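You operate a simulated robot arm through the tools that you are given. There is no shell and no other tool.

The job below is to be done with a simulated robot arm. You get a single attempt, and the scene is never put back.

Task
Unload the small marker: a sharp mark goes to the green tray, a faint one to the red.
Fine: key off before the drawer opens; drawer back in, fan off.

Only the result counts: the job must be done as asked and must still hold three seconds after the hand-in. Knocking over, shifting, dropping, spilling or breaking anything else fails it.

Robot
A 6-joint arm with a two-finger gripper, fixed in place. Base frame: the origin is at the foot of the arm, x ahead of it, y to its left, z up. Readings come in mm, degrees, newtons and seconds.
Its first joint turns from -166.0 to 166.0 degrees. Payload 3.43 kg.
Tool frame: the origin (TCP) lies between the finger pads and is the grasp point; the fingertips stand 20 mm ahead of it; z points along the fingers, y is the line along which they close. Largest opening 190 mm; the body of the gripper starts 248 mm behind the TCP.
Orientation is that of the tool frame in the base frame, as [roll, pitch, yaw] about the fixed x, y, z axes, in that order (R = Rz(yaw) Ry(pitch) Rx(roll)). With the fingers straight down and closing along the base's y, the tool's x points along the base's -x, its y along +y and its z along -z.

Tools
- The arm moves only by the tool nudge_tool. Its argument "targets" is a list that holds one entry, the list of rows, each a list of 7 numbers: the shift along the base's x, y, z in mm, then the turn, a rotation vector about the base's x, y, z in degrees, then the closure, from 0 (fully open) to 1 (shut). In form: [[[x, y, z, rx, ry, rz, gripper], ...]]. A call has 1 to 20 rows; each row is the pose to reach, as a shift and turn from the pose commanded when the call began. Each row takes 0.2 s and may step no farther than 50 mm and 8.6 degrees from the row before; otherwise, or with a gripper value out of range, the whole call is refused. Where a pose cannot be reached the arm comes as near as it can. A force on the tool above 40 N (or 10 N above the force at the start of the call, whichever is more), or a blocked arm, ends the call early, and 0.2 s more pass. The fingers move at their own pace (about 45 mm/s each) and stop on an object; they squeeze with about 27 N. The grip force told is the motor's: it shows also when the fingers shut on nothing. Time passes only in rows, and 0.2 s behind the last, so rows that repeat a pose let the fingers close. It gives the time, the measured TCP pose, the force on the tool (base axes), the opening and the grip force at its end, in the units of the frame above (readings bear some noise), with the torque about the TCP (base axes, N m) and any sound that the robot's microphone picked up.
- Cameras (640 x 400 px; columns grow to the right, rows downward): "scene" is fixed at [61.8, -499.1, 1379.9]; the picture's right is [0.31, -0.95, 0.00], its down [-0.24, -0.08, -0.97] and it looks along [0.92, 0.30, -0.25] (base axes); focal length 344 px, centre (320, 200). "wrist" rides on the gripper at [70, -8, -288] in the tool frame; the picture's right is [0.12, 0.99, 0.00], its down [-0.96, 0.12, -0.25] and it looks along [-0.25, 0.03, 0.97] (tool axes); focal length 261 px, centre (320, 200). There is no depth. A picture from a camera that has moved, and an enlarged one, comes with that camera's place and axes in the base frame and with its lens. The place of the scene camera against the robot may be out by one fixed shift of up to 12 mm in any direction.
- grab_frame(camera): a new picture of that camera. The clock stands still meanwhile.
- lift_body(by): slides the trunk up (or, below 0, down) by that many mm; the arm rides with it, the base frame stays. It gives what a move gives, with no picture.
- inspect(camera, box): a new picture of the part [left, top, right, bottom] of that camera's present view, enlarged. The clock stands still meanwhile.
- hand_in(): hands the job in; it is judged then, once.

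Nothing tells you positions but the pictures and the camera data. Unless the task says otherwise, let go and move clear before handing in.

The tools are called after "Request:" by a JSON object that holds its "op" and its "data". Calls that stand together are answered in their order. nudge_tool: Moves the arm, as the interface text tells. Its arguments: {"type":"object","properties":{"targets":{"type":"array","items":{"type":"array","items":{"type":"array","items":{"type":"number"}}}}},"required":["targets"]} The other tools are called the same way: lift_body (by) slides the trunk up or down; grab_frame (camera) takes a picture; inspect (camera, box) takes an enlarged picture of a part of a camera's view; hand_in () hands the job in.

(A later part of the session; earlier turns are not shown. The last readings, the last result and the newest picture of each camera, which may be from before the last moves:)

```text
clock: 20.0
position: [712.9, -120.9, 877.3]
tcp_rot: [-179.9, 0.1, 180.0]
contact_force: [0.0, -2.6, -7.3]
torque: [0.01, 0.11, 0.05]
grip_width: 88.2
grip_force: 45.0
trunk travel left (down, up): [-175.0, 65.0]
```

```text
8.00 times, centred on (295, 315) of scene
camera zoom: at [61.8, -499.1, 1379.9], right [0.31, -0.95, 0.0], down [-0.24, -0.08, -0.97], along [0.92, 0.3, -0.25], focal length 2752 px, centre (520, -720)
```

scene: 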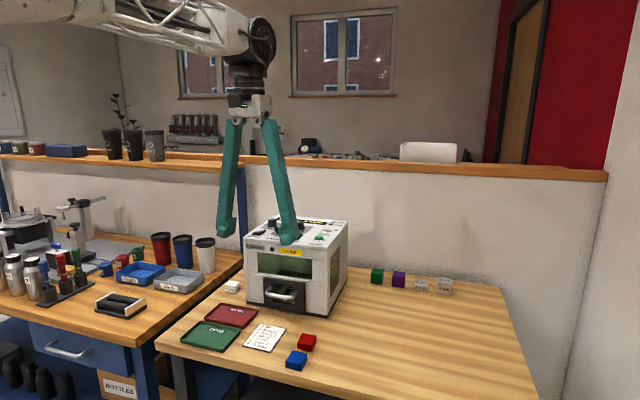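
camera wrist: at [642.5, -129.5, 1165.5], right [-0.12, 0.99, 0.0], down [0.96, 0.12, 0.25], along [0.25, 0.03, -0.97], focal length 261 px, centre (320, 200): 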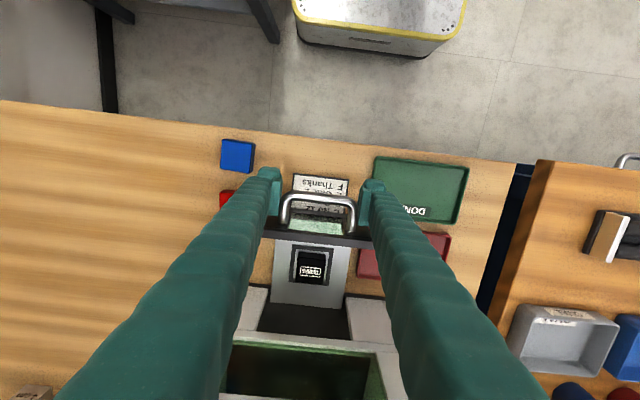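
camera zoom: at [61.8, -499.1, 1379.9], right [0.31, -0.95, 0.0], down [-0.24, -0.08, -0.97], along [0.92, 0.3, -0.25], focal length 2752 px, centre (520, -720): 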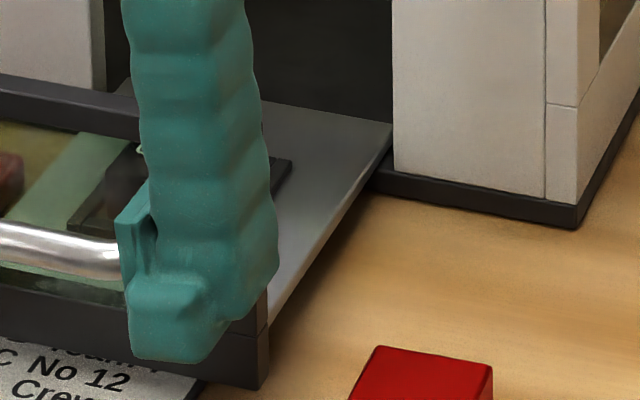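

The mark "Thanks" is bright, complete and crisp, so the part should go to the green DONE tray. I'll release the handle, rise, and take a fresh look from different positions to measure the part's height.

Request:
{"op": "nudge_tool", "data": {"targets": [[[0, 0, 0, 0, 0, 0, 0.4], [0, 0, 0, 0, 0, 0, 0.35], [0, 0, 0, 0, 0, 0, 0.35], [0, 0, 0, 0, 0, 0, 0.35], [0, 0, 40, 0, 0, 0, 0.35], [0, 0, 85, 0, 0, 0, 0.35], [15, 0, 120, 0, 0, 0, 0.35], [15, 0, 120, 0, 0, 0, 0.35]]]}}

Request:
{"op": "grab_frame", "data": {"camera": "wrist"}}

Request:
{"op": "inspect", "data": {"camera": "scene", "box": [245, 280, 325, 340]}}

```text
clock: 21.8
position: [728.1, -121.3, 999.9]
tcp_rot: [180.0, 0.0, -180.0]
contact_force: [-0.1, 0.0, -0.1]
torque: [0.02, 0.01, -0.04]
grip_width: 123.3
grip_force: 0.1
trunk travel left (down, up): [-175.0, 65.0]
```

```text
taken
camera wrist: at [656.9, -129.5, 1287.8], right [-0.12, 0.99, 0.0], down [0.96, 0.12, 0.25], along [0.25, 0.03, -0.97], focal length 261 px, centre (320, 200)
```

wrist: 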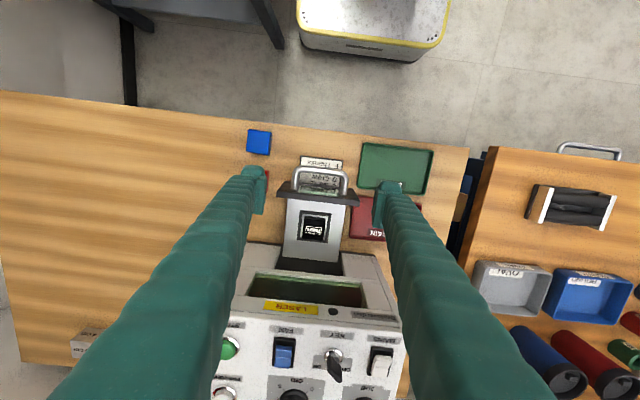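

```text
6.67 times, centred on (285, 310) of scene
camera zoom: at [61.8, -499.1, 1379.9], right [0.31, -0.95, 0.0], down [-0.24, -0.08, -0.97], along [0.92, 0.3, -0.25], focal length 2293 px, centre (553, -533)
```

zoom: 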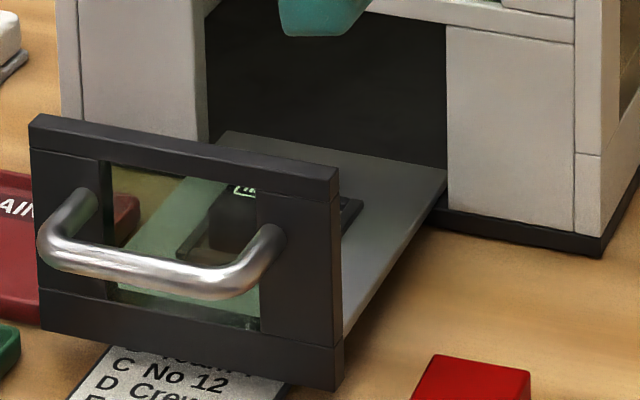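

Request:
{"op": "inspect", "data": {"camera": "wrist", "box": [275, 185, 355, 265]}}

Request:
{"op": "inspect", "data": {"camera": "wrist", "box": [295, 205, 335, 245]}}

Request:
{"op": "inspect", "data": {"camera": "scene", "box": [265, 295, 300, 325]}}

```text
5.00 times, centred on (315, 225) of wrist
camera zoom: at [656.9, -129.5, 1287.8], right [-0.12, 0.99, 0.0], down [0.96, 0.12, 0.25], along [0.25, 0.03, -0.97], focal length 1303 px, centre (345, 75)
```

zoom: 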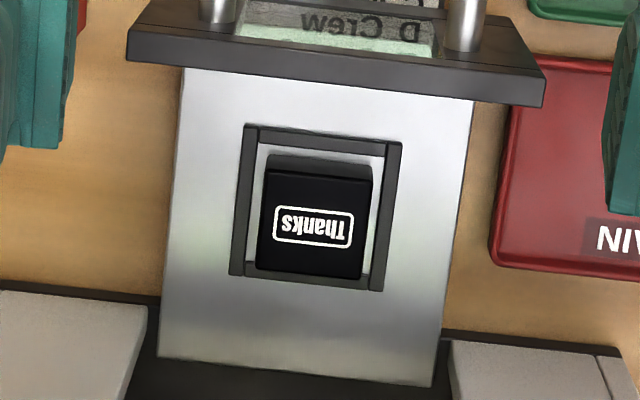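

```text
10.00 times, centred on (315, 225) of wrist
camera zoom: at [656.9, -129.5, 1287.8], right [-0.12, 0.99, 0.0], down [0.96, 0.12, 0.25], along [0.25, 0.03, -0.97], focal length 2606 px, centre (370, -50)
```

zoom: 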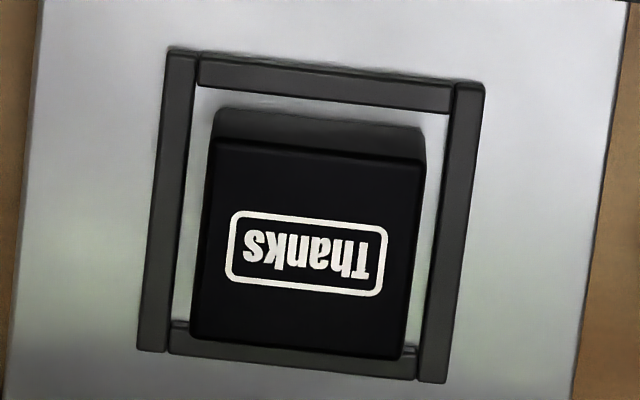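

```text
13.33 times, centred on (282, 310) of scene
camera zoom: at [61.8, -499.1, 1379.9], right [0.31, -0.95, 0.0], down [-0.24, -0.08, -0.97], along [0.92, 0.3, -0.25], focal length 4586 px, centre (820, -1267)
```

zoom: 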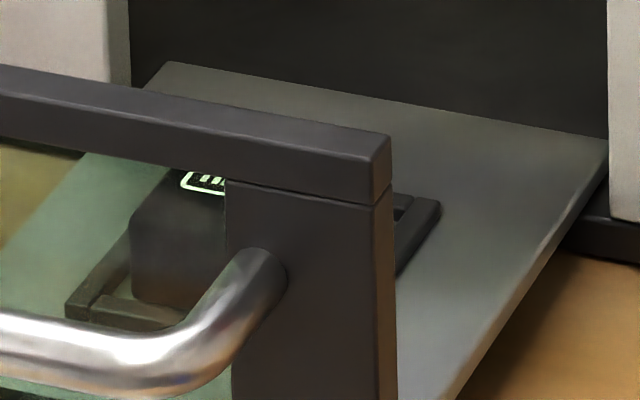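

The part measures about 39×39 mm with its top near z 836 and its centre at about (831, -120), sitting in a low nest about 4–5 mm high. I'll move above it, well clear of the machine front, lower part-way and check alignment.

Request:
{"op": "nudge_tool", "data": {"targets": [[[35, 1, 0, 0, 0, 0, 0.58], [70, 2, 0, 0, 0, 0, 0.58], [104, 2, 0, 0, 0, 0, 0.58], [104, 2, -40, 0, 0, 0, 0.58], [104, 2, -80, 0, 0, 0, 0.58], [104, 2, -115, 0, 0, 0, 0.58], [104, 2, -115, 0, 0, 0, 0.58]]]}}

Request:
{"op": "grab_frame", "data": {"camera": "wrist"}}

Request:
{"op": "inspect", "data": {"camera": "scene", "box": [220, 230, 340, 340]}}

Request:
{"op": "inspect", "data": {"camera": "wrist", "box": [265, 145, 365, 215]}}

```text
clock: 23.4
position: [832.7, -119.2, 881.3]
tcp_rot: [179.9, 0.0, -180.0]
contact_force: [-0.2, 0.3, -0.4]
torque: [-0.01, 0.04, 0.01]
grip_width: 79.8
grip_force: 0.0
trunk travel left (down, up): [-175.0, 65.0]
```

```text
taken
camera wrist: at [762.4, -127.9, 1169.1], right [-0.12, 0.99, 0.0], down [0.96, 0.12, 0.25], along [0.25, 0.03, -0.97], focal length 261 px, centre (320, 200)
```

wrist: 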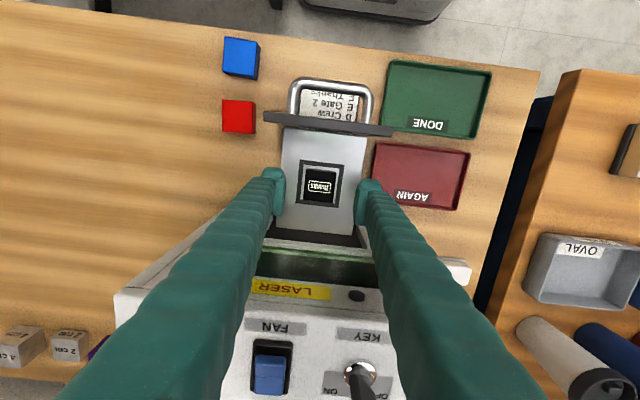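

```text
3.64 times, centred on (280, 285) of scene
camera zoom: at [61.8, -499.1, 1379.9], right [0.31, -0.95, 0.0], down [-0.24, -0.08, -0.97], along [0.92, 0.3, -0.25], focal length 1251 px, centre (466, -109)
```

zoom: 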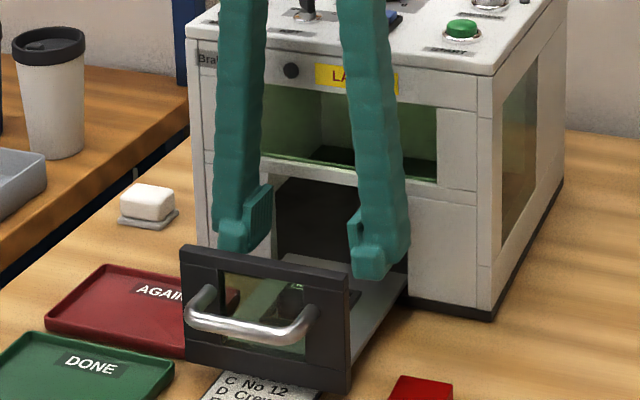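

```text
5.71 times, centred on (315, 180) of wrist
camera zoom: at [762.4, -127.9, 1169.1], right [-0.12, 0.99, 0.0], down [0.96, 0.12, 0.25], along [0.25, 0.03, -0.97], focal length 1489 px, centre (349, 314)
```

zoom: 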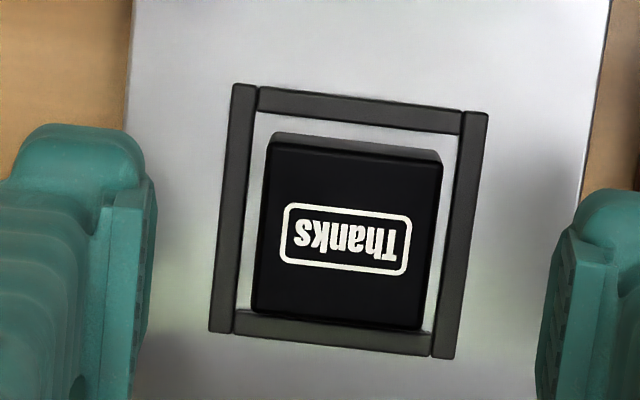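

The part is centred between the fingers and sits square. I'll lower so that the fingertips stay just above the nest walls and close on the part.

Request:
{"op": "nudge_tool", "data": {"targets": [[[-2, 0, -20, 0, 0, 0, 0.58], [-2, 0, -35, 0, 0, 0, 0.58], [-2, 0, -35, 0, 0, 0, 0.65], [-2, 0, -35, 0, 0, 0, 0.75], [-2, 0, -35, 0, 0, 0, 0.85], [-2, 0, -35, 0, 0, 0, 0.92], [-2, 0, -35, 0, 0, 0, 0.92]]]}}

Request:
{"op": "grab_frame", "data": {"camera": "wrist"}}

Request:
{"op": "inspect", "data": {"camera": "wrist", "box": [265, 145, 365, 215]}}

Request:
{"op": "inspect", "data": {"camera": "scene", "box": [245, 270, 325, 330]}}

```text
clock: 25.0
position: [831.6, -119.4, 847.4]
tcp_rot: [-179.9, 0.0, -180.0]
contact_force: [0.0, 0.1, -0.4]
torque: [0.03, 0.05, -0.03]
grip_width: 38.6
grip_force: 27.0
trunk travel left (down, up): [-175.0, 65.0]
```

```text
taken
camera wrist: at [761.0, -128.2, 1135.3], right [-0.12, 0.99, 0.0], down [0.96, 0.12, 0.25], along [0.25, 0.03, -0.97], focal length 261 px, centre (320, 200)
```

wrist: 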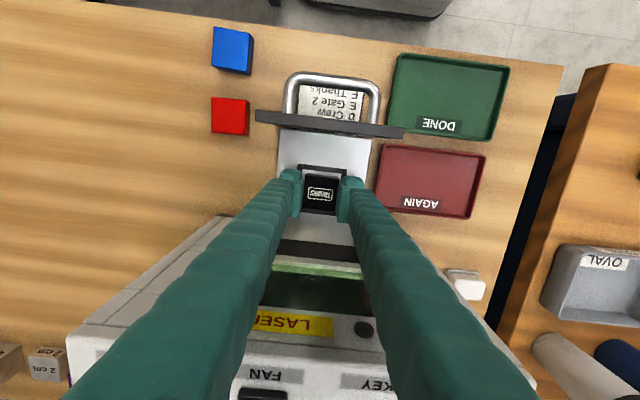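

```text
5.71 times, centred on (315, 180) of wrist
camera zoom: at [761.0, -128.2, 1135.3], right [-0.12, 0.99, 0.0], down [0.96, 0.12, 0.25], along [0.25, 0.03, -0.97], focal length 1489 px, centre (349, 314)
```

zoom: 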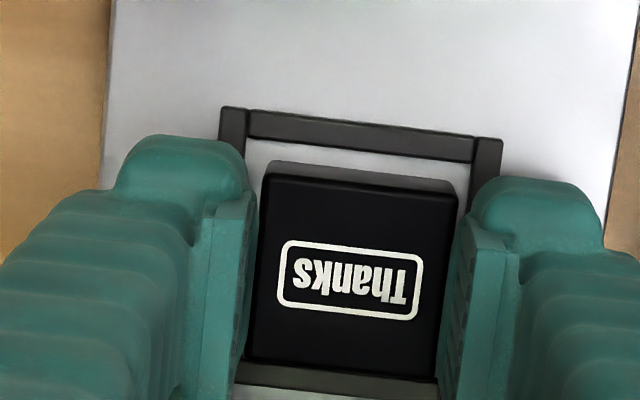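

```text
6.67 times, centred on (285, 300) of scene
camera zoom: at [61.8, -499.1, 1379.9], right [0.31, -0.95, 0.0], down [-0.24, -0.08, -0.97], along [0.92, 0.3, -0.25], focal length 2293 px, centre (553, -467)
```

zoom: 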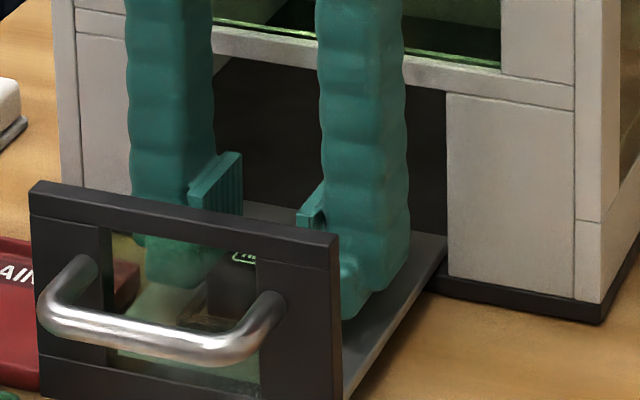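

The part is gripped (38.6 mm). I'll lift it straight up and check that it is held.

Request:
{"op": "nudge_tool", "data": {"targets": [[[0, 0, 0, 0, 0, 0, 0.95], [0, 0, 10, 0, 0, 0, 0.95], [0, 0, 30, 0, 0, 0, 0.95], [0, 0, 60, 0, 0, 0, 0.95], [-5, 0, 95, 0, 0, 0, 0.95], [-10, 0, 130, 0, 0, 0, 0.95], [-10, 0, 130, 0, 0, 0, 0.95]]]}}

Request:
{"op": "grab_frame", "data": {"camera": "wrist"}}

Request:
{"op": "inspect", "data": {"camera": "scene", "box": [220, 210, 340, 330]}}

```text
clock: 26.6
position: [822.5, -120.9, 979.9]
tcp_rot: [180.0, -0.1, 180.0]
contact_force: [-0.9, -0.3, -1.2]
torque: [0.01, -0.02, 0.01]
grip_width: 39.0
grip_force: 27.3
trunk travel left (down, up): [-175.0, 65.0]
```

```text
taken
camera wrist: at [751.9, -129.2, 1268.3], right [-0.12, 0.99, 0.0], down [0.96, 0.12, 0.25], along [0.25, 0.03, -0.97], focal length 261 px, centre (320, 200)
```

wrist: 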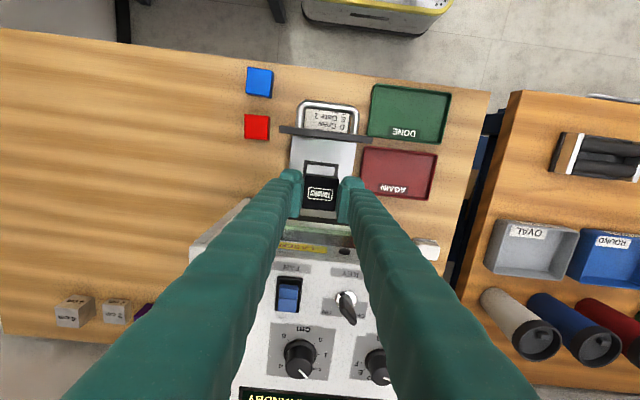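

```text
3.33 times, centred on (280, 270) of scene
camera zoom: at [61.8, -499.1, 1379.9], right [0.31, -0.95, 0.0], down [-0.24, -0.08, -0.97], along [0.92, 0.3, -0.25], focal length 1147 px, centre (453, -33)
```

zoom: 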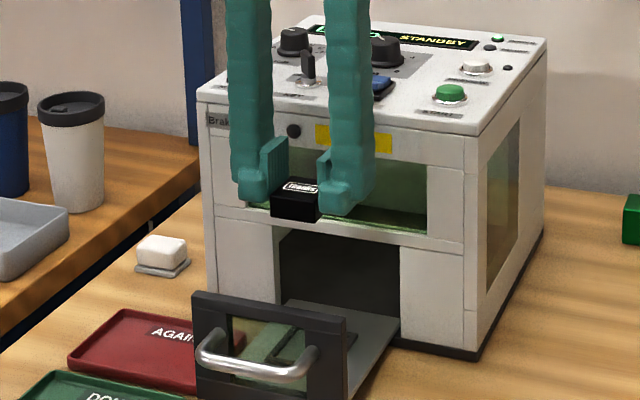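

The part is held above the drawer. I'll check the mark once more from close up before choosing the tray.

Request:
{"op": "inspect", "data": {"camera": "wrist", "box": [300, 175, 340, 210]}}

Request:
{"op": "inspect", "data": {"camera": "scene", "box": [262, 255, 292, 280]}}

Request:
{"op": "inspect", "data": {"camera": "wrist", "box": [350, 75, 470, 215]}}

```text
11.43 times, centred on (320, 192) of wrist
camera zoom: at [751.9, -129.2, 1268.3], right [-0.12, 0.99, 0.0], down [0.96, 0.12, 0.25], along [0.25, 0.03, -0.97], focal length 2979 px, centre (320, 286)
```

zoom: 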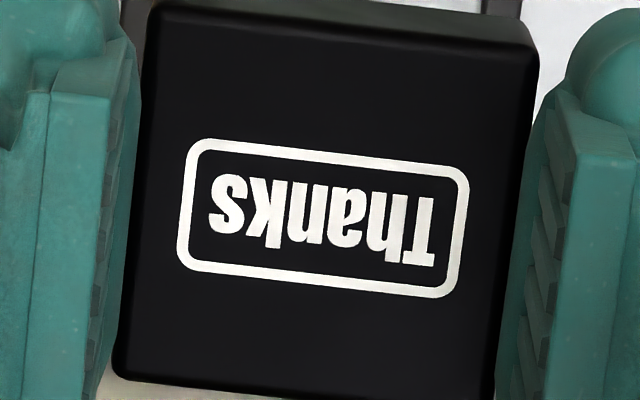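

```text
16.00 times, centred on (277, 268) of scene
camera zoom: at [61.8, -499.1, 1379.9], right [0.31, -0.95, 0.0], down [-0.24, -0.08, -0.97], along [0.92, 0.3, -0.25], focal length 5504 px, centre (1008, -880)
```

zoom: 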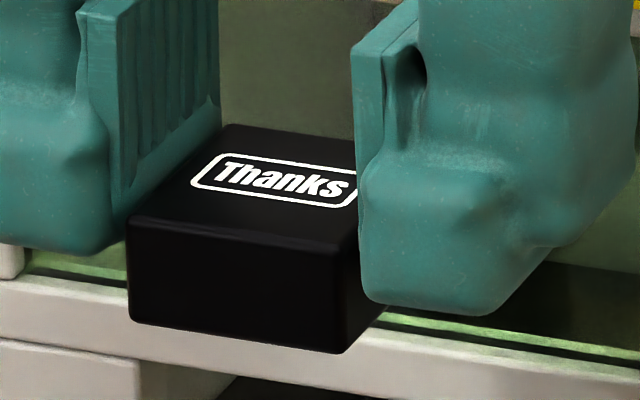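

```text
2.86 times, centred on (410, 145) of wrist
camera zoom: at [751.9, -129.2, 1268.3], right [-0.12, 0.99, 0.0], down [0.96, 0.12, 0.25], along [0.25, 0.03, -0.97], focal length 745 px, centre (63, 357)
```

zoom: 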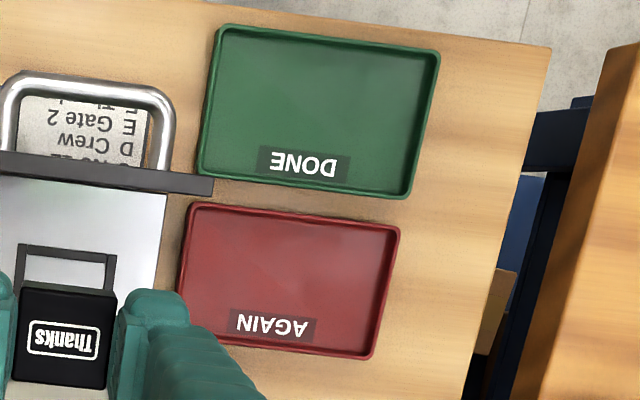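

The mark is sharp in both cameras, so green tray. I'll carry the part over the DONE tray's centre at about (704, 16) and lower part-way.

Request:
{"op": "nudge_tool", "data": {"targets": [[[-25, 25, 0, 0, 0, 0, 0.95], [-50, 55, 0, 0, 0, 0, 0.95], [-75, 85, 0, 0, 0, 0, 0.95], [-100, 115, 0, 0, 0, 0, 0.95], [-118, 137, 0, 0, 0, 0, 0.95], [-118, 137, -40, 0, 0, 0, 0.95], [-118, 137, -80, 0, 0, 0, 0.95], [-118, 137, -115, 0, 0, 0, 0.95], [-118, 137, -115, 0, 0, 0, 0.95]]]}}

Request:
{"op": "grab_frame", "data": {"camera": "wrist"}}

Request:
{"op": "inspect", "data": {"camera": "scene", "box": [170, 270, 270, 360]}}

```text
clock: 28.6
position: [701.9, 18.2, 863.5]
tcp_rot: [180.0, 0.1, 180.0]
contact_force: [-0.1, -0.2, -0.7]
torque: [-0.03, -0.02, -0.04]
grip_width: 38.7
grip_force: 27.2
trunk travel left (down, up): [-175.0, 65.0]
```

```text
taken
camera wrist: at [631.7, 9.6, 1151.7], right [-0.12, 0.99, 0.0], down [0.96, 0.12, 0.25], along [0.25, 0.03, -0.97], focal length 261 px, centre (320, 200)
```

wrist: 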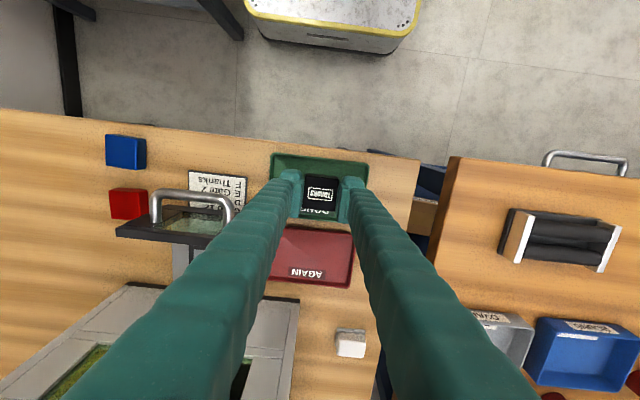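

```text
4.44 times, centred on (220, 315) of scene
camera zoom: at [61.8, -499.1, 1379.9], right [0.31, -0.95, 0.0], down [-0.24, -0.08, -0.97], along [0.92, 0.3, -0.25], focal length 1529 px, centre (764, -311)
```

zoom: 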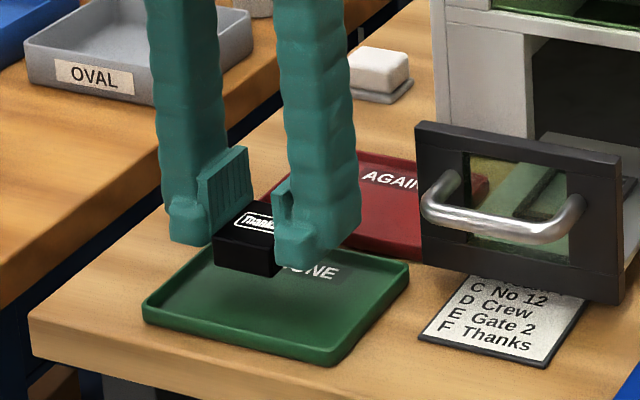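

The part hangs squarely over the middle of the DONE tray. I'll lower it gently to just above the floor.

Request:
{"op": "nudge_tool", "data": {"targets": [[[1, -1, -10, 0, 0, 0, 0.95], [1, -1, -20, 0, 0, 0, 0.95], [1, -1, -24, 0, 0, 0, 0.95], [1, -1, -26, 0, 0, 0, 0.95], [1, -1, -26, 0, 0, 0, 0.95]]]}}

Request:
{"op": "inspect", "data": {"camera": "scene", "box": [180, 290, 260, 350]}}

```text
clock: 29.8
position: [705.0, 16.7, 837.0]
tcp_rot: [180.0, -0.1, 180.0]
contact_force: [0.3, -0.7, -0.8]
torque: [-0.02, 0.0, 0.0]
grip_width: 38.7
grip_force: 26.9
trunk travel left (down, up): [-175.0, 65.0]
```

```text
6.67 times, centred on (220, 320) of scene
camera zoom: at [61.8, -499.1, 1379.9], right [0.31, -0.95, 0.0], down [-0.24, -0.08, -0.97], along [0.92, 0.3, -0.25], focal length 2293 px, centre (987, -600)
```

zoom: 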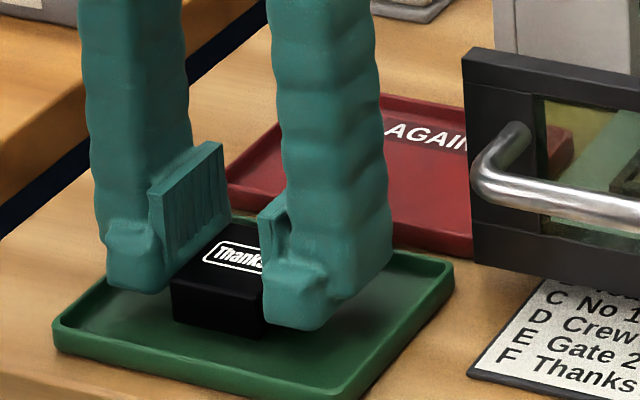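

Close to the floor, no contact yet. I'll go down in small steps.

Request:
{"op": "nudge_tool", "data": {"targets": [[[0, 0, -1, 0, 0, 0, 0.95], [0, 0, -2, 0, 0, 0, 0.95], [0, 0, -3, 0, 0, 0, 0.95], [0, 0, -3, 0, 0, 0, 0.95]]]}}

```text
clock: 30.8
position: [703.9, 17.7, 833.9]
tcp_rot: [180.0, 0.0, -180.0]
contact_force: [0.4, 0.1, -0.8]
torque: [0.01, -0.02, 0.01]
grip_width: 38.7
grip_force: 27.3
trunk travel left (down, up): [-175.0, 65.0]
```

No contact yet at z 834; I'll continue down in small steps.

Request:
{"op": "nudge_tool", "data": {"targets": [[[0, 0, -1, 0, 0, 0, 0.95], [0, 0, -2, 0, 0, 0, 0.95], [0, 0, -2, 0, 0, 0, 0.95]]]}}

Request:
{"op": "inspect", "data": {"camera": "scene", "box": [190, 305, 250, 350]}}

```text
clock: 31.6
position: [705.4, 16.8, 832.2]
tcp_rot: [-180.0, 0.0, 179.9]
contact_force: [0.1, 1.2, 4.3]
torque: [0.05, 0.07, -0.03]
grip_width: 38.6
grip_force: 27.5
trunk travel left (down, up): [-175.0, 65.0]
```

```text
8.89 times, centred on (220, 328) of scene
camera zoom: at [61.8, -499.1, 1379.9], right [0.31, -0.95, 0.0], down [-0.24, -0.08, -0.97], along [0.92, 0.3, -0.25], focal length 3058 px, centre (1209, -933)
```

zoom: 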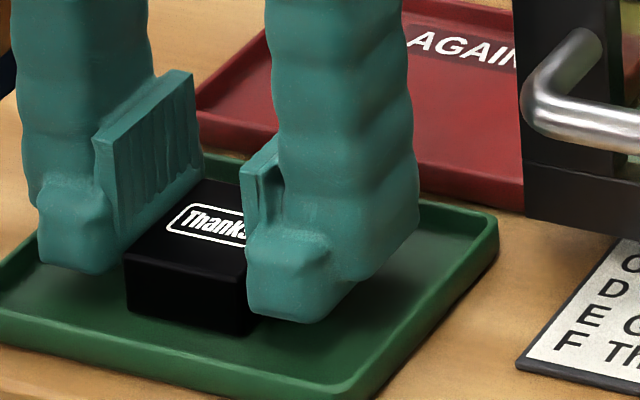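

The part now rests on the tray floor (about 4 N of contact). I'll open slightly, rise straight up, and check.

Request:
{"op": "nudge_tool", "data": {"targets": [[[0, 0, 0, 0, 0, 0, 0.78], [0, 0, 0, 0, 0, 0, 0.68], [0, 0, 0, 0, 0, 0, 0.68], [0, 0, 0, 0, 0, 0, 0.68], [0, 0, 30, 0, 0, 0, 0.68], [0, 0, 70, 0, 0, 0, 0.68], [0, 0, 115, 0, 0, 0, 0.68], [0, 0, 160, 0, 0, 0, 0.68], [0, 0, 160, 0, 0, 0, 0.68]]]}}

Request:
{"op": "grab_frame", "data": {"camera": "wrist"}}

Request:
{"op": "grab_frame", "data": {"camera": "scene"}}

```text
clock: 33.6
position: [703.8, 20.4, 991.9]
tcp_rot: [-180.0, 0.0, -180.0]
contact_force: [0.1, 0.1, -0.5]
torque: [0.03, 0.01, 0.0]
grip_width: 60.8
grip_force: 0.1
trunk travel left (down, up): [-175.0, 65.0]
```

```text
taken
camera wrist: at [633.8, 10.1, 1280.3], right [-0.12, 0.99, 0.0], down [0.96, 0.12, 0.25], along [0.25, 0.03, -0.97], focal length 261 px, centre (320, 200)
```

wrist: 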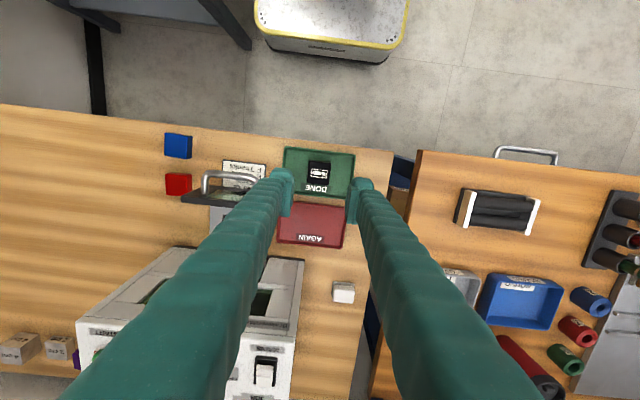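

```text
taken
```

scene: 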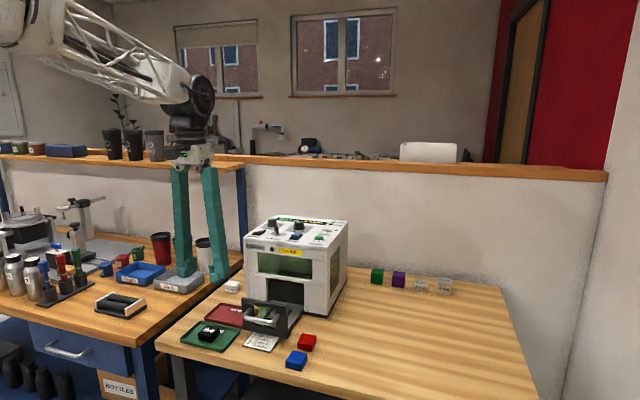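

The part lies in the DONE tray. Next I'll close the gripper, go in front of the drawer handle, and push the drawer back in.

Request:
{"op": "inspect", "data": {"camera": "wrist", "box": [265, 135, 375, 215]}}

Request:
{"op": "nudge_tool", "data": {"targets": [[[-15, -35, 0, 0, 0, 0, 0.9], [-30, -75, 0, 0, 0, 0, 1], [-45, -110, 0, 0, 0, 0, 1], [-58, -139, 0, 0, 0, 0, 1], [-58, -139, -40, 0, 0, 0, 1], [-58, -139, -80, 0, 0, 0, 1], [-58, -139, -114, 0, 0, 0, 1], [-58, -139, -114, 0, 0, 0, 1]]]}}

Request:
{"op": "grab_frame", "data": {"camera": "wrist"}}

Request:
{"op": "inspect", "data": {"camera": "scene", "box": [180, 240, 340, 360]}}

```text
5.00 times, centred on (320, 175) of wrist
camera zoom: at [633.8, 10.1, 1280.3], right [-0.12, 0.99, 0.0], down [0.96, 0.12, 0.25], along [0.25, 0.03, -0.97], focal length 1303 px, centre (320, 325)
```

zoom: 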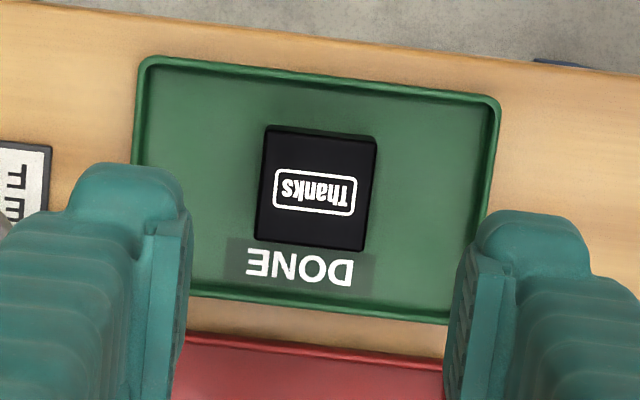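

```text
clock: 35.4
position: [646.5, -122.0, 877.6]
tcp_rot: [-179.9, 0.1, 180.0]
contact_force: [0.8, 0.2, -0.4]
torque: [-0.02, 0.01, -0.01]
grip_width: 0.1
grip_force: 27.0
trunk travel left (down, up): [-175.0, 65.0]
```

```text
taken
camera wrist: at [575.6, -130.7, 1165.9], right [-0.12, 0.99, 0.0], down [0.96, 0.12, 0.25], along [0.25, 0.03, -0.97], focal length 261 px, centre (320, 200)
```

wrist: 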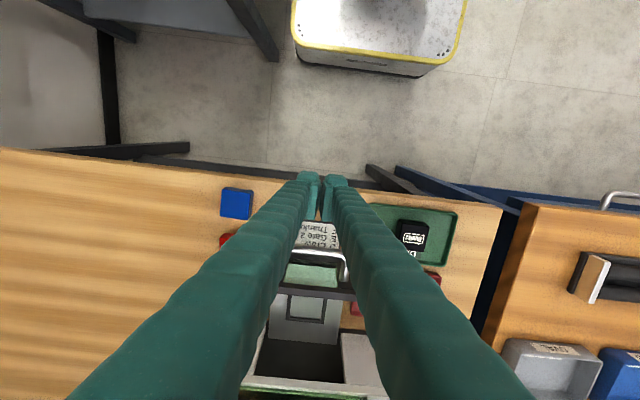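

```text
3.33 times, centred on (260, 300) of scene
camera zoom: at [61.8, -499.1, 1379.9], right [0.31, -0.95, 0.0], down [-0.24, -0.08, -0.97], along [0.92, 0.3, -0.25], focal length 1147 px, centre (520, -133)
```

zoom: 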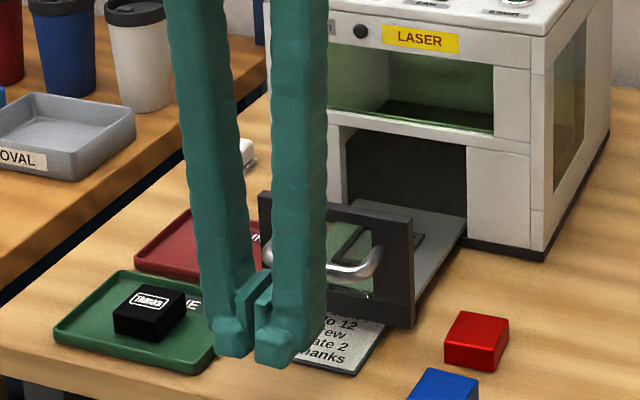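

The fingers are in front of the handle bar. I'll push forward steadily about 155 mm, which should nearly close the drawer.

Request:
{"op": "nudge_tool", "data": {"targets": [[[20, 0, 0, 0, 0, 0, 1], [35, 0, 0, 0, 0, 0, 1], [45, 0, 0, 0, 0, 0, 1], [60, 0, 0, 0, 0, 0, 1], [75, 0, 0, 0, 0, 0, 1], [90, 0.5, 0, 0, 0, 0, 1], [105, 0.5, 0, 0, 0, 0, 1], [120, 1, 0, 0, 0, 0, 1], [135, 1, 0, 0, 0, 0, 1], [145, 1, 0, 0, 0, 0, 1], [152, 1, 0, 0, 0, 0, 1], [152, 1, 0, 0, 0, 0, 1]]]}}

Request:
{"op": "grab_frame", "data": {"camera": "wrist"}}

Request:
{"op": "inspect", "data": {"camera": "scene", "box": [220, 230, 340, 340]}}

```text
clock: 38.0
position: [799.9, -120.5, 877.1]
tcp_rot: [-179.9, 0.0, -180.0]
contact_force: [0.4, 1.3, 0.2]
torque: [0.0, -0.01, 0.04]
grip_width: 0.0
grip_force: 26.8
trunk travel left (down, up): [-175.0, 65.0]
```

```text
taken
camera wrist: at [728.0, -129.3, 1165.3], right [-0.12, 0.99, 0.0], down [0.96, 0.12, 0.25], along [0.25, 0.03, -0.97], focal length 261 px, centre (320, 200)
```

wrist: 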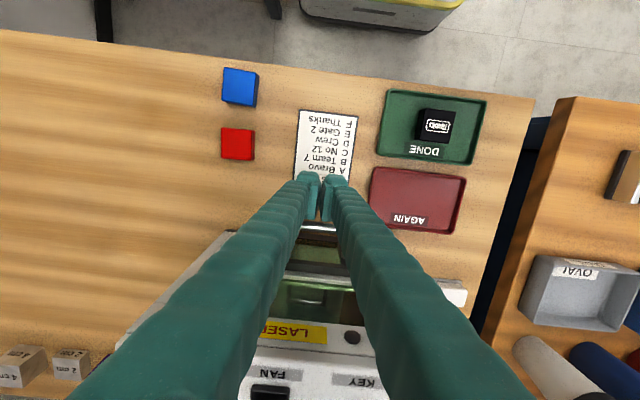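

```text
3.64 times, centred on (280, 285) of scene
camera zoom: at [61.8, -499.1, 1379.9], right [0.31, -0.95, 0.0], down [-0.24, -0.08, -0.97], along [0.92, 0.3, -0.25], focal length 1251 px, centre (466, -109)
```

zoom: 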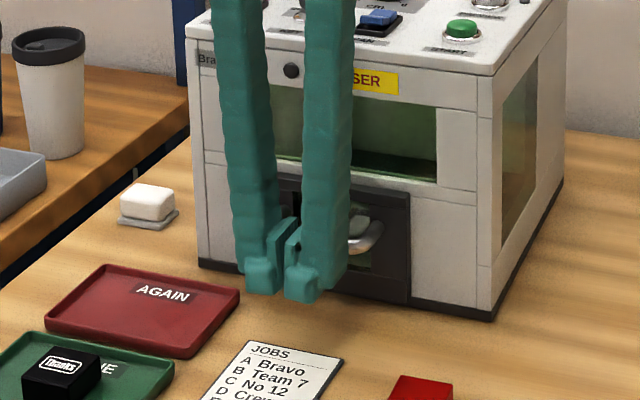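

The drawer is almost in. I'll push the last few millimetres in small steps and watch for the end stop.

Request:
{"op": "nudge_tool", "data": {"targets": [[[2, 0, 0, 0, 0, 0, 1], [4, 0, 0, 0, 0, 0, 1], [6, 0, 0, 0, 0, 0, 1], [7, 0, 0, 0, 0, 0, 1], [7, 0, 0, 0, 0, 0, 1]]]}}

Request:
{"op": "inspect", "data": {"camera": "scene", "box": [250, 265, 320, 315]}}

```text
clock: 39.2
position: [804.5, -120.3, 877.3]
tcp_rot: [180.0, 0.0, -180.0]
contact_force: [0.2, -0.3, -0.1]
torque: [-0.02, 0.01, -0.03]
grip_width: 0.0
grip_force: 27.2
trunk travel left (down, up): [-175.0, 65.0]
```

```text
8.00 times, centred on (285, 290) of scene
camera zoom: at [61.8, -499.1, 1379.9], right [0.31, -0.95, 0.0], down [-0.24, -0.08, -0.97], along [0.92, 0.3, -0.25], focal length 2752 px, centre (600, -520)
```

zoom: 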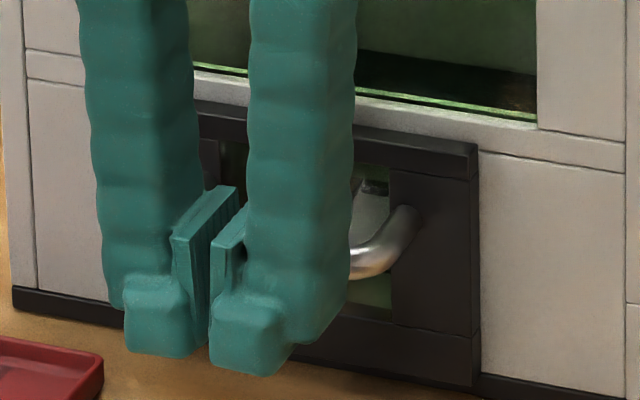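

Request:
{"op": "nudge_tool", "data": {"targets": [[[1, 0, 0, 0, 0, 0, 1], [2, 0, 0, 0, 0, 0, 1], [3, 0, 0, 0, 0, 0, 1], [3, 0, 0, 0, 0, 0, 1]]]}}

Request:
{"op": "inspect", "data": {"camera": "scene", "box": [250, 265, 320, 315]}}

```text
clock: 40.2
position: [806.6, -120.4, 876.7]
tcp_rot: [-179.9, -0.1, 180.0]
contact_force: [-19.8, 3.0, -0.2]
torque: [0.0, 0.07, 0.26]
grip_width: 6.0
grip_force: 34.3
trunk travel left (down, up): [-175.0, 65.0]
```

```text
8.00 times, centred on (285, 290) of scene
camera zoom: at [61.8, -499.1, 1379.9], right [0.31, -0.95, 0.0], down [-0.24, -0.08, -0.97], along [0.92, 0.3, -0.25], focal length 2752 px, centre (600, -520)
```

zoom: 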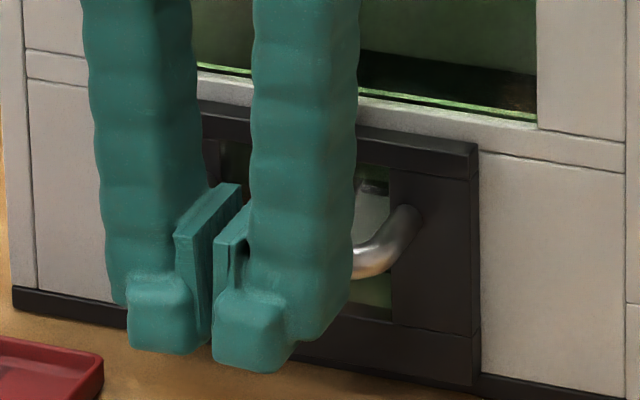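

The force shows the drawer against its end stop. I'll back off, rise and look down at the FAN switch and the drawer.

Request:
{"op": "nudge_tool", "data": {"targets": [[[-20, 0, 0, 0, 0, 0, 1], [-55, 0, 0, 0, 0, 0, 1], [-60, 0, 45, 0, 0, 0, 1], [-60, 0, 90, 0, 0, 0, 1], [-60, 0, 135, 0, 0, 0, 1], [-60, 0, 180, 0, 0, 0, 1], [-60, 0, 225, 0, 0, 0, 1], [-50, -5, 260, 0, 0, 0, 1], [-50, -5, 260, 0, 0, 0, 1]]]}}

Request:
{"op": "grab_frame", "data": {"camera": "wrist"}}

Request:
{"op": "inspect", "data": {"camera": "scene", "box": [235, 215, 345, 315]}}

Request:
{"op": "inspect", "data": {"camera": "scene", "box": [250, 265, 320, 315]}}

Request:
{"op": "inspect", "data": {"camera": "scene", "box": [285, 228, 310, 246]}}

Request:
{"op": "inspect", "data": {"camera": "scene", "box": [247, 222, 272, 240]}}

```text
clock: 42.2
position: [756.6, -126.9, 1138.1]
tcp_rot: [179.9, 0.0, -180.0]
contact_force: [0.1, -0.3, 0.5]
torque: [0.0, 0.0, -0.01]
grip_width: 0.0
grip_force: 34.5
trunk travel left (down, up): [-175.0, 65.0]
```

```text
taken
camera wrist: at [685.9, -134.9, 1426.4], right [-0.12, 0.99, 0.0], down [0.96, 0.12, 0.25], along [0.25, 0.03, -0.97], focal length 261 px, centre (320, 200)
```

wrist: 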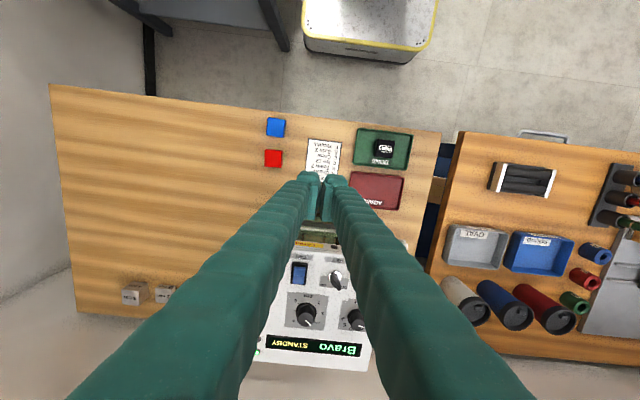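

```text
4.00 times, centred on (290, 265) of scene
camera zoom: at [61.8, -499.1, 1379.9], right [0.31, -0.95, 0.0], down [-0.24, -0.08, -0.97], along [0.92, 0.3, -0.25], focal length 1376 px, centre (440, -60)
```

zoom: 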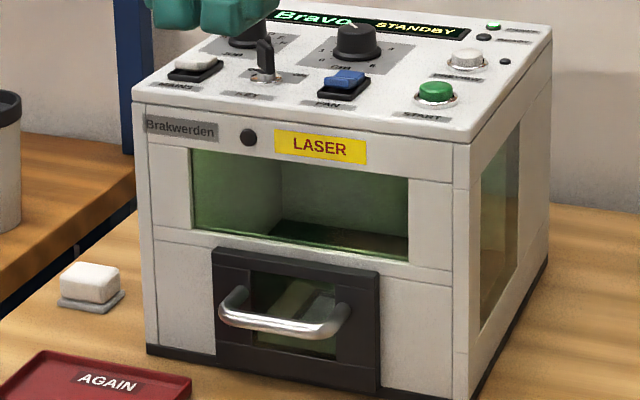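

```text
8.00 times, centred on (285, 290) of scene
camera zoom: at [61.8, -499.1, 1379.9], right [0.31, -0.95, 0.0], down [-0.24, -0.08, -0.97], along [0.92, 0.3, -0.25], focal length 2752 px, centre (600, -520)
```

zoom: 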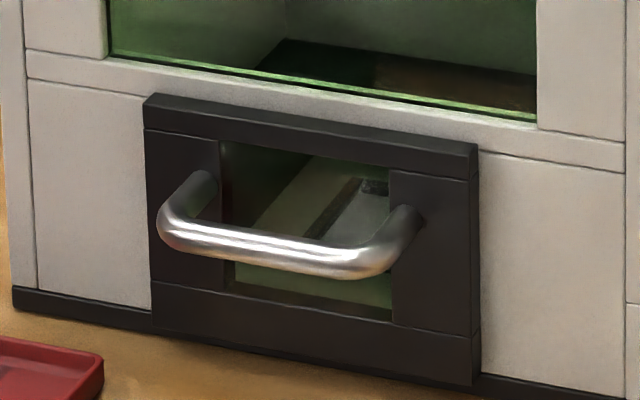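

```text
16.00 times, centred on (298, 237) of scene
camera zoom: at [61.8, -499.1, 1379.9], right [0.31, -0.95, 0.0], down [-0.24, -0.08, -0.97], along [0.92, 0.3, -0.25], focal length 5504 px, centre (680, -392)
```

zoom: 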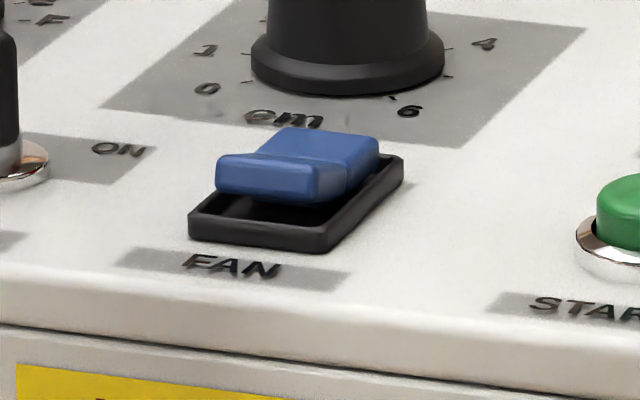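

```text
16.00 times, centred on (260, 231) of scene
camera zoom: at [61.8, -499.1, 1379.9], right [0.31, -0.95, 0.0], down [-0.24, -0.08, -0.97], along [0.92, 0.3, -0.25], focal length 5504 px, centre (1288, -296)
```

zoom: 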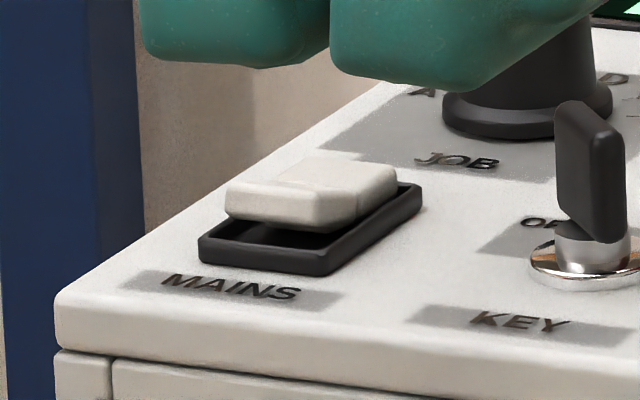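

The drawer is shut and empty. Both rockers (MAINS, which is on, and FAN) have the far half pressed and the front half raised, so FAN off means pressing its front half. I'll zoom in to locate it precisely.

Request:
{"op": "inspect", "data": {"camera": "wrist", "box": [270, 240, 360, 300]}}

Request:
{"op": "nudge_tool", "data": {"targets": [[[35, 0, 10, 0, 0, 0, 0.6], [70, 0, 20, 0, 0, 0, 0.5], [105, 0, 20, 0, 0, 0, 0.4], [120, 0, 20, 0, 0, 0, 0.4], [120, 0, 20, 0, 0, 0, 0.4], [120, 0, 20, 0, 0, 0, 0.4]]]}}

Request:
{"op": "grab_frame", "data": {"camera": "wrist"}}

Request:
{"op": "inspect", "data": {"camera": "wrist", "box": [265, 150, 365, 225]}}

```text
6.67 times, centred on (315, 270) of wrist
camera zoom: at [685.9, -134.9, 1426.4], right [-0.12, 0.99, 0.0], down [0.96, 0.12, 0.25], along [0.25, 0.03, -0.97], focal length 1738 px, centre (353, -267)
```

zoom: 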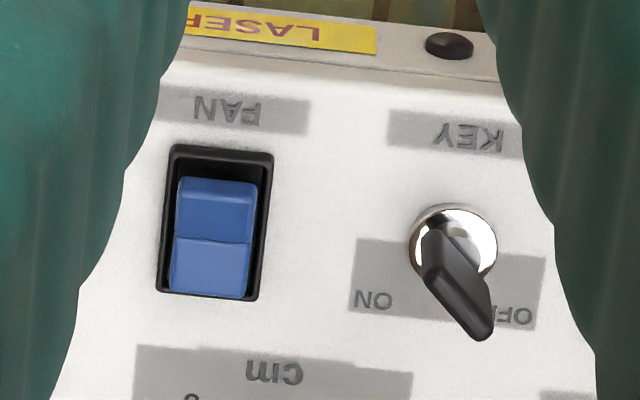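

```text
clock: 43.6
position: [879.2, -126.0, 1157.8]
tcp_rot: [179.9, 0.0, -180.0]
contact_force: [0.1, -0.4, 0.3]
torque: [-0.01, -0.02, -0.01]
grip_width: 114.0
grip_force: 0.1
trunk travel left (down, up): [-175.0, 65.0]
```

```text
taken
camera wrist: at [807.8, -135.6, 1446.9], right [-0.12, 0.99, 0.0], down [0.96, 0.12, 0.25], along [0.25, 0.03, -0.97], focal length 261 px, centre (320, 200)
```

wrist: 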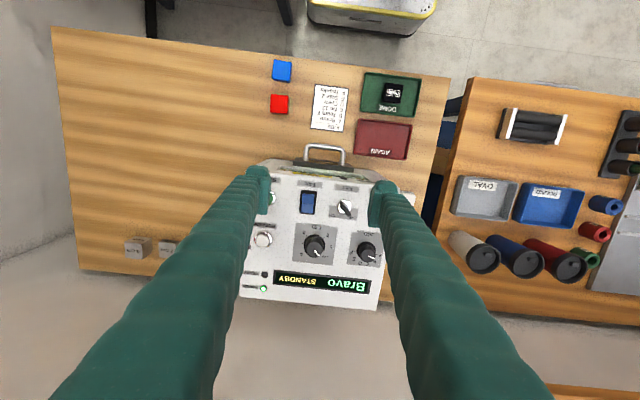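

```text
5.33 times, centred on (315, 188) of wrist
camera zoom: at [807.8, -135.6, 1446.9], right [-0.12, 0.99, 0.0], down [0.96, 0.12, 0.25], along [0.25, 0.03, -0.97], focal length 1390 px, centre (347, 267)
```

zoom: 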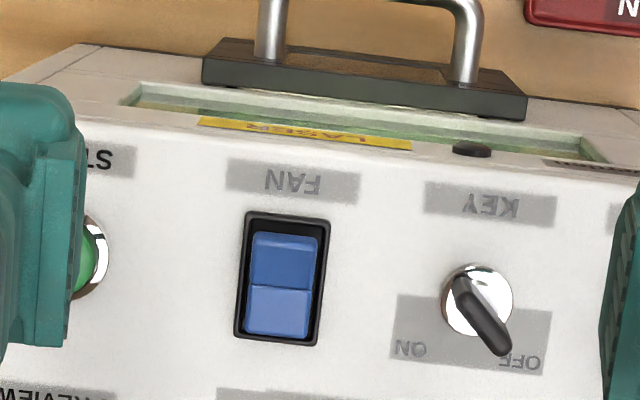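

I place the FAN rocker's raised front half at x≈907–922, y≈-142, z≈1033–1038. I'll close the fingers, align so only their far edge overlaps that half, and lower to just above it.

Request:
{"op": "nudge_tool", "data": {"targets": [[[17, -14.5, 0, 0, 0, 0, 0.7], [17, -14.5, 0, 0, 0, 0, 1], [17, -14.5, 0, 0, 0, 0, 1], [17, -14.5, 0, 0, 0, 0, 1], [17, -14.5, -35, 0, 0, 0, 1], [17, -14.5, -70, 0, 0, 0, 1], [17, -14.5, -92, 0, 0, 0, 1], [17, -14.5, -92, 0, 0, 0, 1]]]}}

Request:
{"op": "inspect", "data": {"camera": "scene", "box": [260, 205, 340, 255]}}

Request:
{"op": "grab_frame", "data": {"camera": "wrist"}}

```text
clock: 45.4
position: [896.2, -141.0, 1063.9]
tcp_rot: [179.9, 0.0, 180.0]
contact_force: [0.0, -0.2, -0.3]
torque: [0.02, 0.0, 0.01]
grip_width: 0.0
grip_force: 26.6
trunk travel left (down, up): [-175.0, 65.0]
```

```text
8.00 times, centred on (300, 230) of scene
camera zoom: at [61.8, -499.1, 1379.9], right [0.31, -0.95, 0.0], down [-0.24, -0.08, -0.97], along [0.92, 0.3, -0.25], focal length 2752 px, centre (480, -40)
```

zoom: 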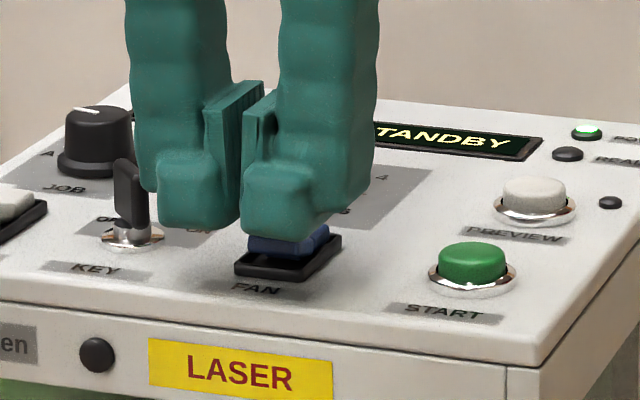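

```text
taken
camera wrist: at [825.2, -149.7, 1351.9], right [-0.12, 0.99, 0.0], down [0.96, 0.12, 0.25], along [0.25, 0.03, -0.97], focal length 261 px, centre (320, 200)
```

wrist: 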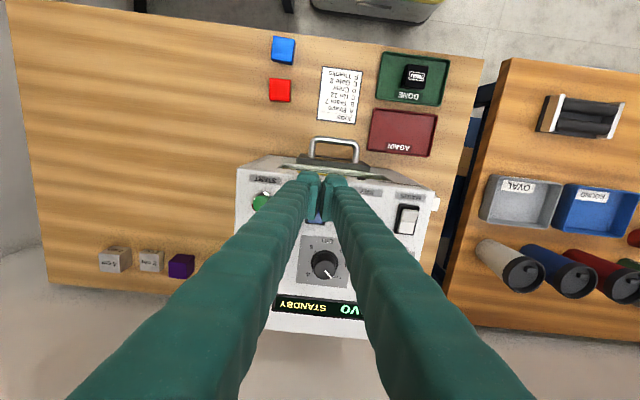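

The tips are right above the rocker's front half, clear of the key and START. I'll press down in small steps.

Request:
{"op": "nudge_tool", "data": {"targets": [[[0, 0, -2, 0, 0, 0, 1], [0, 0, -4, 0, 0, 0, 1], [0, 0, -6, 0, 0, 0, 1], [0, 0, -8, 0, 0, 0, 1], [0, 0, -8, 0, 0, 0, 1]]]}}

Request:
{"op": "inspect", "data": {"camera": "scene", "box": [275, 220, 325, 250]}}

```text
clock: 46.6
position: [895.3, -140.1, 1057.7]
tcp_rot: [180.0, -0.1, -179.9]
contact_force: [-0.2, 0.4, -0.3]
torque: [0.02, 0.0, 0.01]
grip_width: 0.0
grip_force: 26.9
trunk travel left (down, up): [-175.0, 65.0]
```

```text
12.80 times, centred on (300, 235) of scene
camera zoom: at [61.8, -499.1, 1379.9], right [0.31, -0.95, 0.0], down [-0.24, -0.08, -0.97], along [0.92, 0.3, -0.25], focal length 4403 px, centre (576, -248)
```

zoom: 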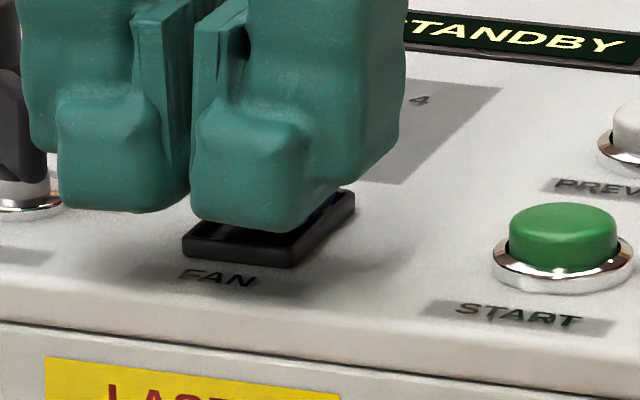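

Request:
{"op": "nudge_tool", "data": {"targets": [[[0, -1, -1.5, 0, 0, 0, 1], [0, -1, -3, 0, 0, 0, 1], [0, -1, -4, 0, 0, 0, 1], [0, -1, -4, 0, 0, 0, 1]]]}}

Request:
{"op": "inspect", "data": {"camera": "scene", "box": [275, 220, 325, 250]}}

```text
clock: 47.6
position: [895.3, -142.1, 1054.0]
tcp_rot: [-180.0, 0.0, 180.0]
contact_force: [-0.4, -1.2, 1.0]
torque: [-0.03, 0.01, -0.02]
grip_width: 0.0
grip_force: 26.3
trunk travel left (down, up): [-175.0, 65.0]
```

```text
12.80 times, centred on (300, 235) of scene
camera zoom: at [61.8, -499.1, 1379.9], right [0.31, -0.95, 0.0], down [-0.24, -0.08, -0.97], along [0.92, 0.3, -0.25], focal length 4403 px, centre (576, -248)
```

zoom: 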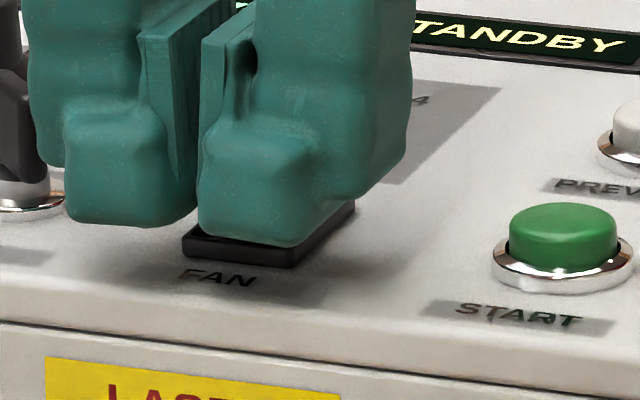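

Request:
{"op": "nudge_tool", "data": {"targets": [[[0, 0, -1, 0, 0, 0, 1], [0, 0, -2, 0, 0, 0, 1], [0, 0, -3, 0, 0, 0, 1], [0, 0, -3, 0, 0, 0, 1]]]}}

Request:
{"op": "inspect", "data": {"camera": "scene", "box": [275, 220, 325, 250]}}

```text
clock: 48.6
position: [895.7, -141.2, 1050.3]
tcp_rot: [-180.0, 0.0, -179.9]
contact_force: [1.4, 0.4, 0.7]
torque: [0.03, -0.04, -0.02]
grip_width: 0.1
grip_force: 26.7
trunk travel left (down, up): [-175.0, 65.0]
```

```text
12.80 times, centred on (300, 235) of scene
camera zoom: at [61.8, -499.1, 1379.9], right [0.31, -0.95, 0.0], down [-0.24, -0.08, -0.97], along [0.92, 0.3, -0.25], focal length 4403 px, centre (576, -248)
```

zoom: 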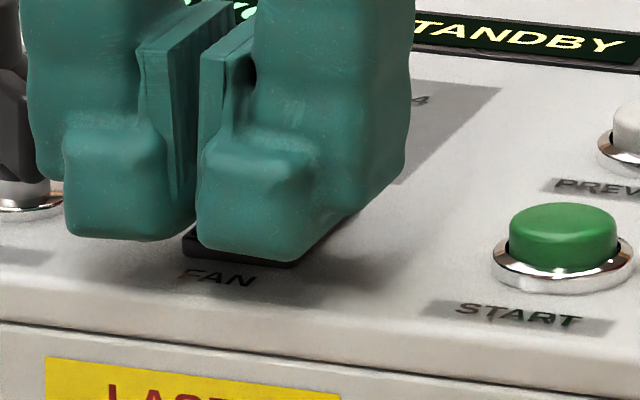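

Request:
{"op": "nudge_tool", "data": {"targets": [[[0, 0, -1, 0, 0, 0, 1], [0, 0, -2, 0, 0, 0, 1], [0, 0, -2, 0, 0, 0, 1]]]}}

```text
clock: 49.4
position: [895.1, -141.7, 1049.2]
tcp_rot: [-179.8, 0.0, 179.9]
contact_force: [2.5, -0.8, 6.4]
torque: [-0.07, -0.1, 0.02]
grip_width: 6.3
grip_force: 34.4
trunk travel left (down, up): [-175.0, 65.0]
```

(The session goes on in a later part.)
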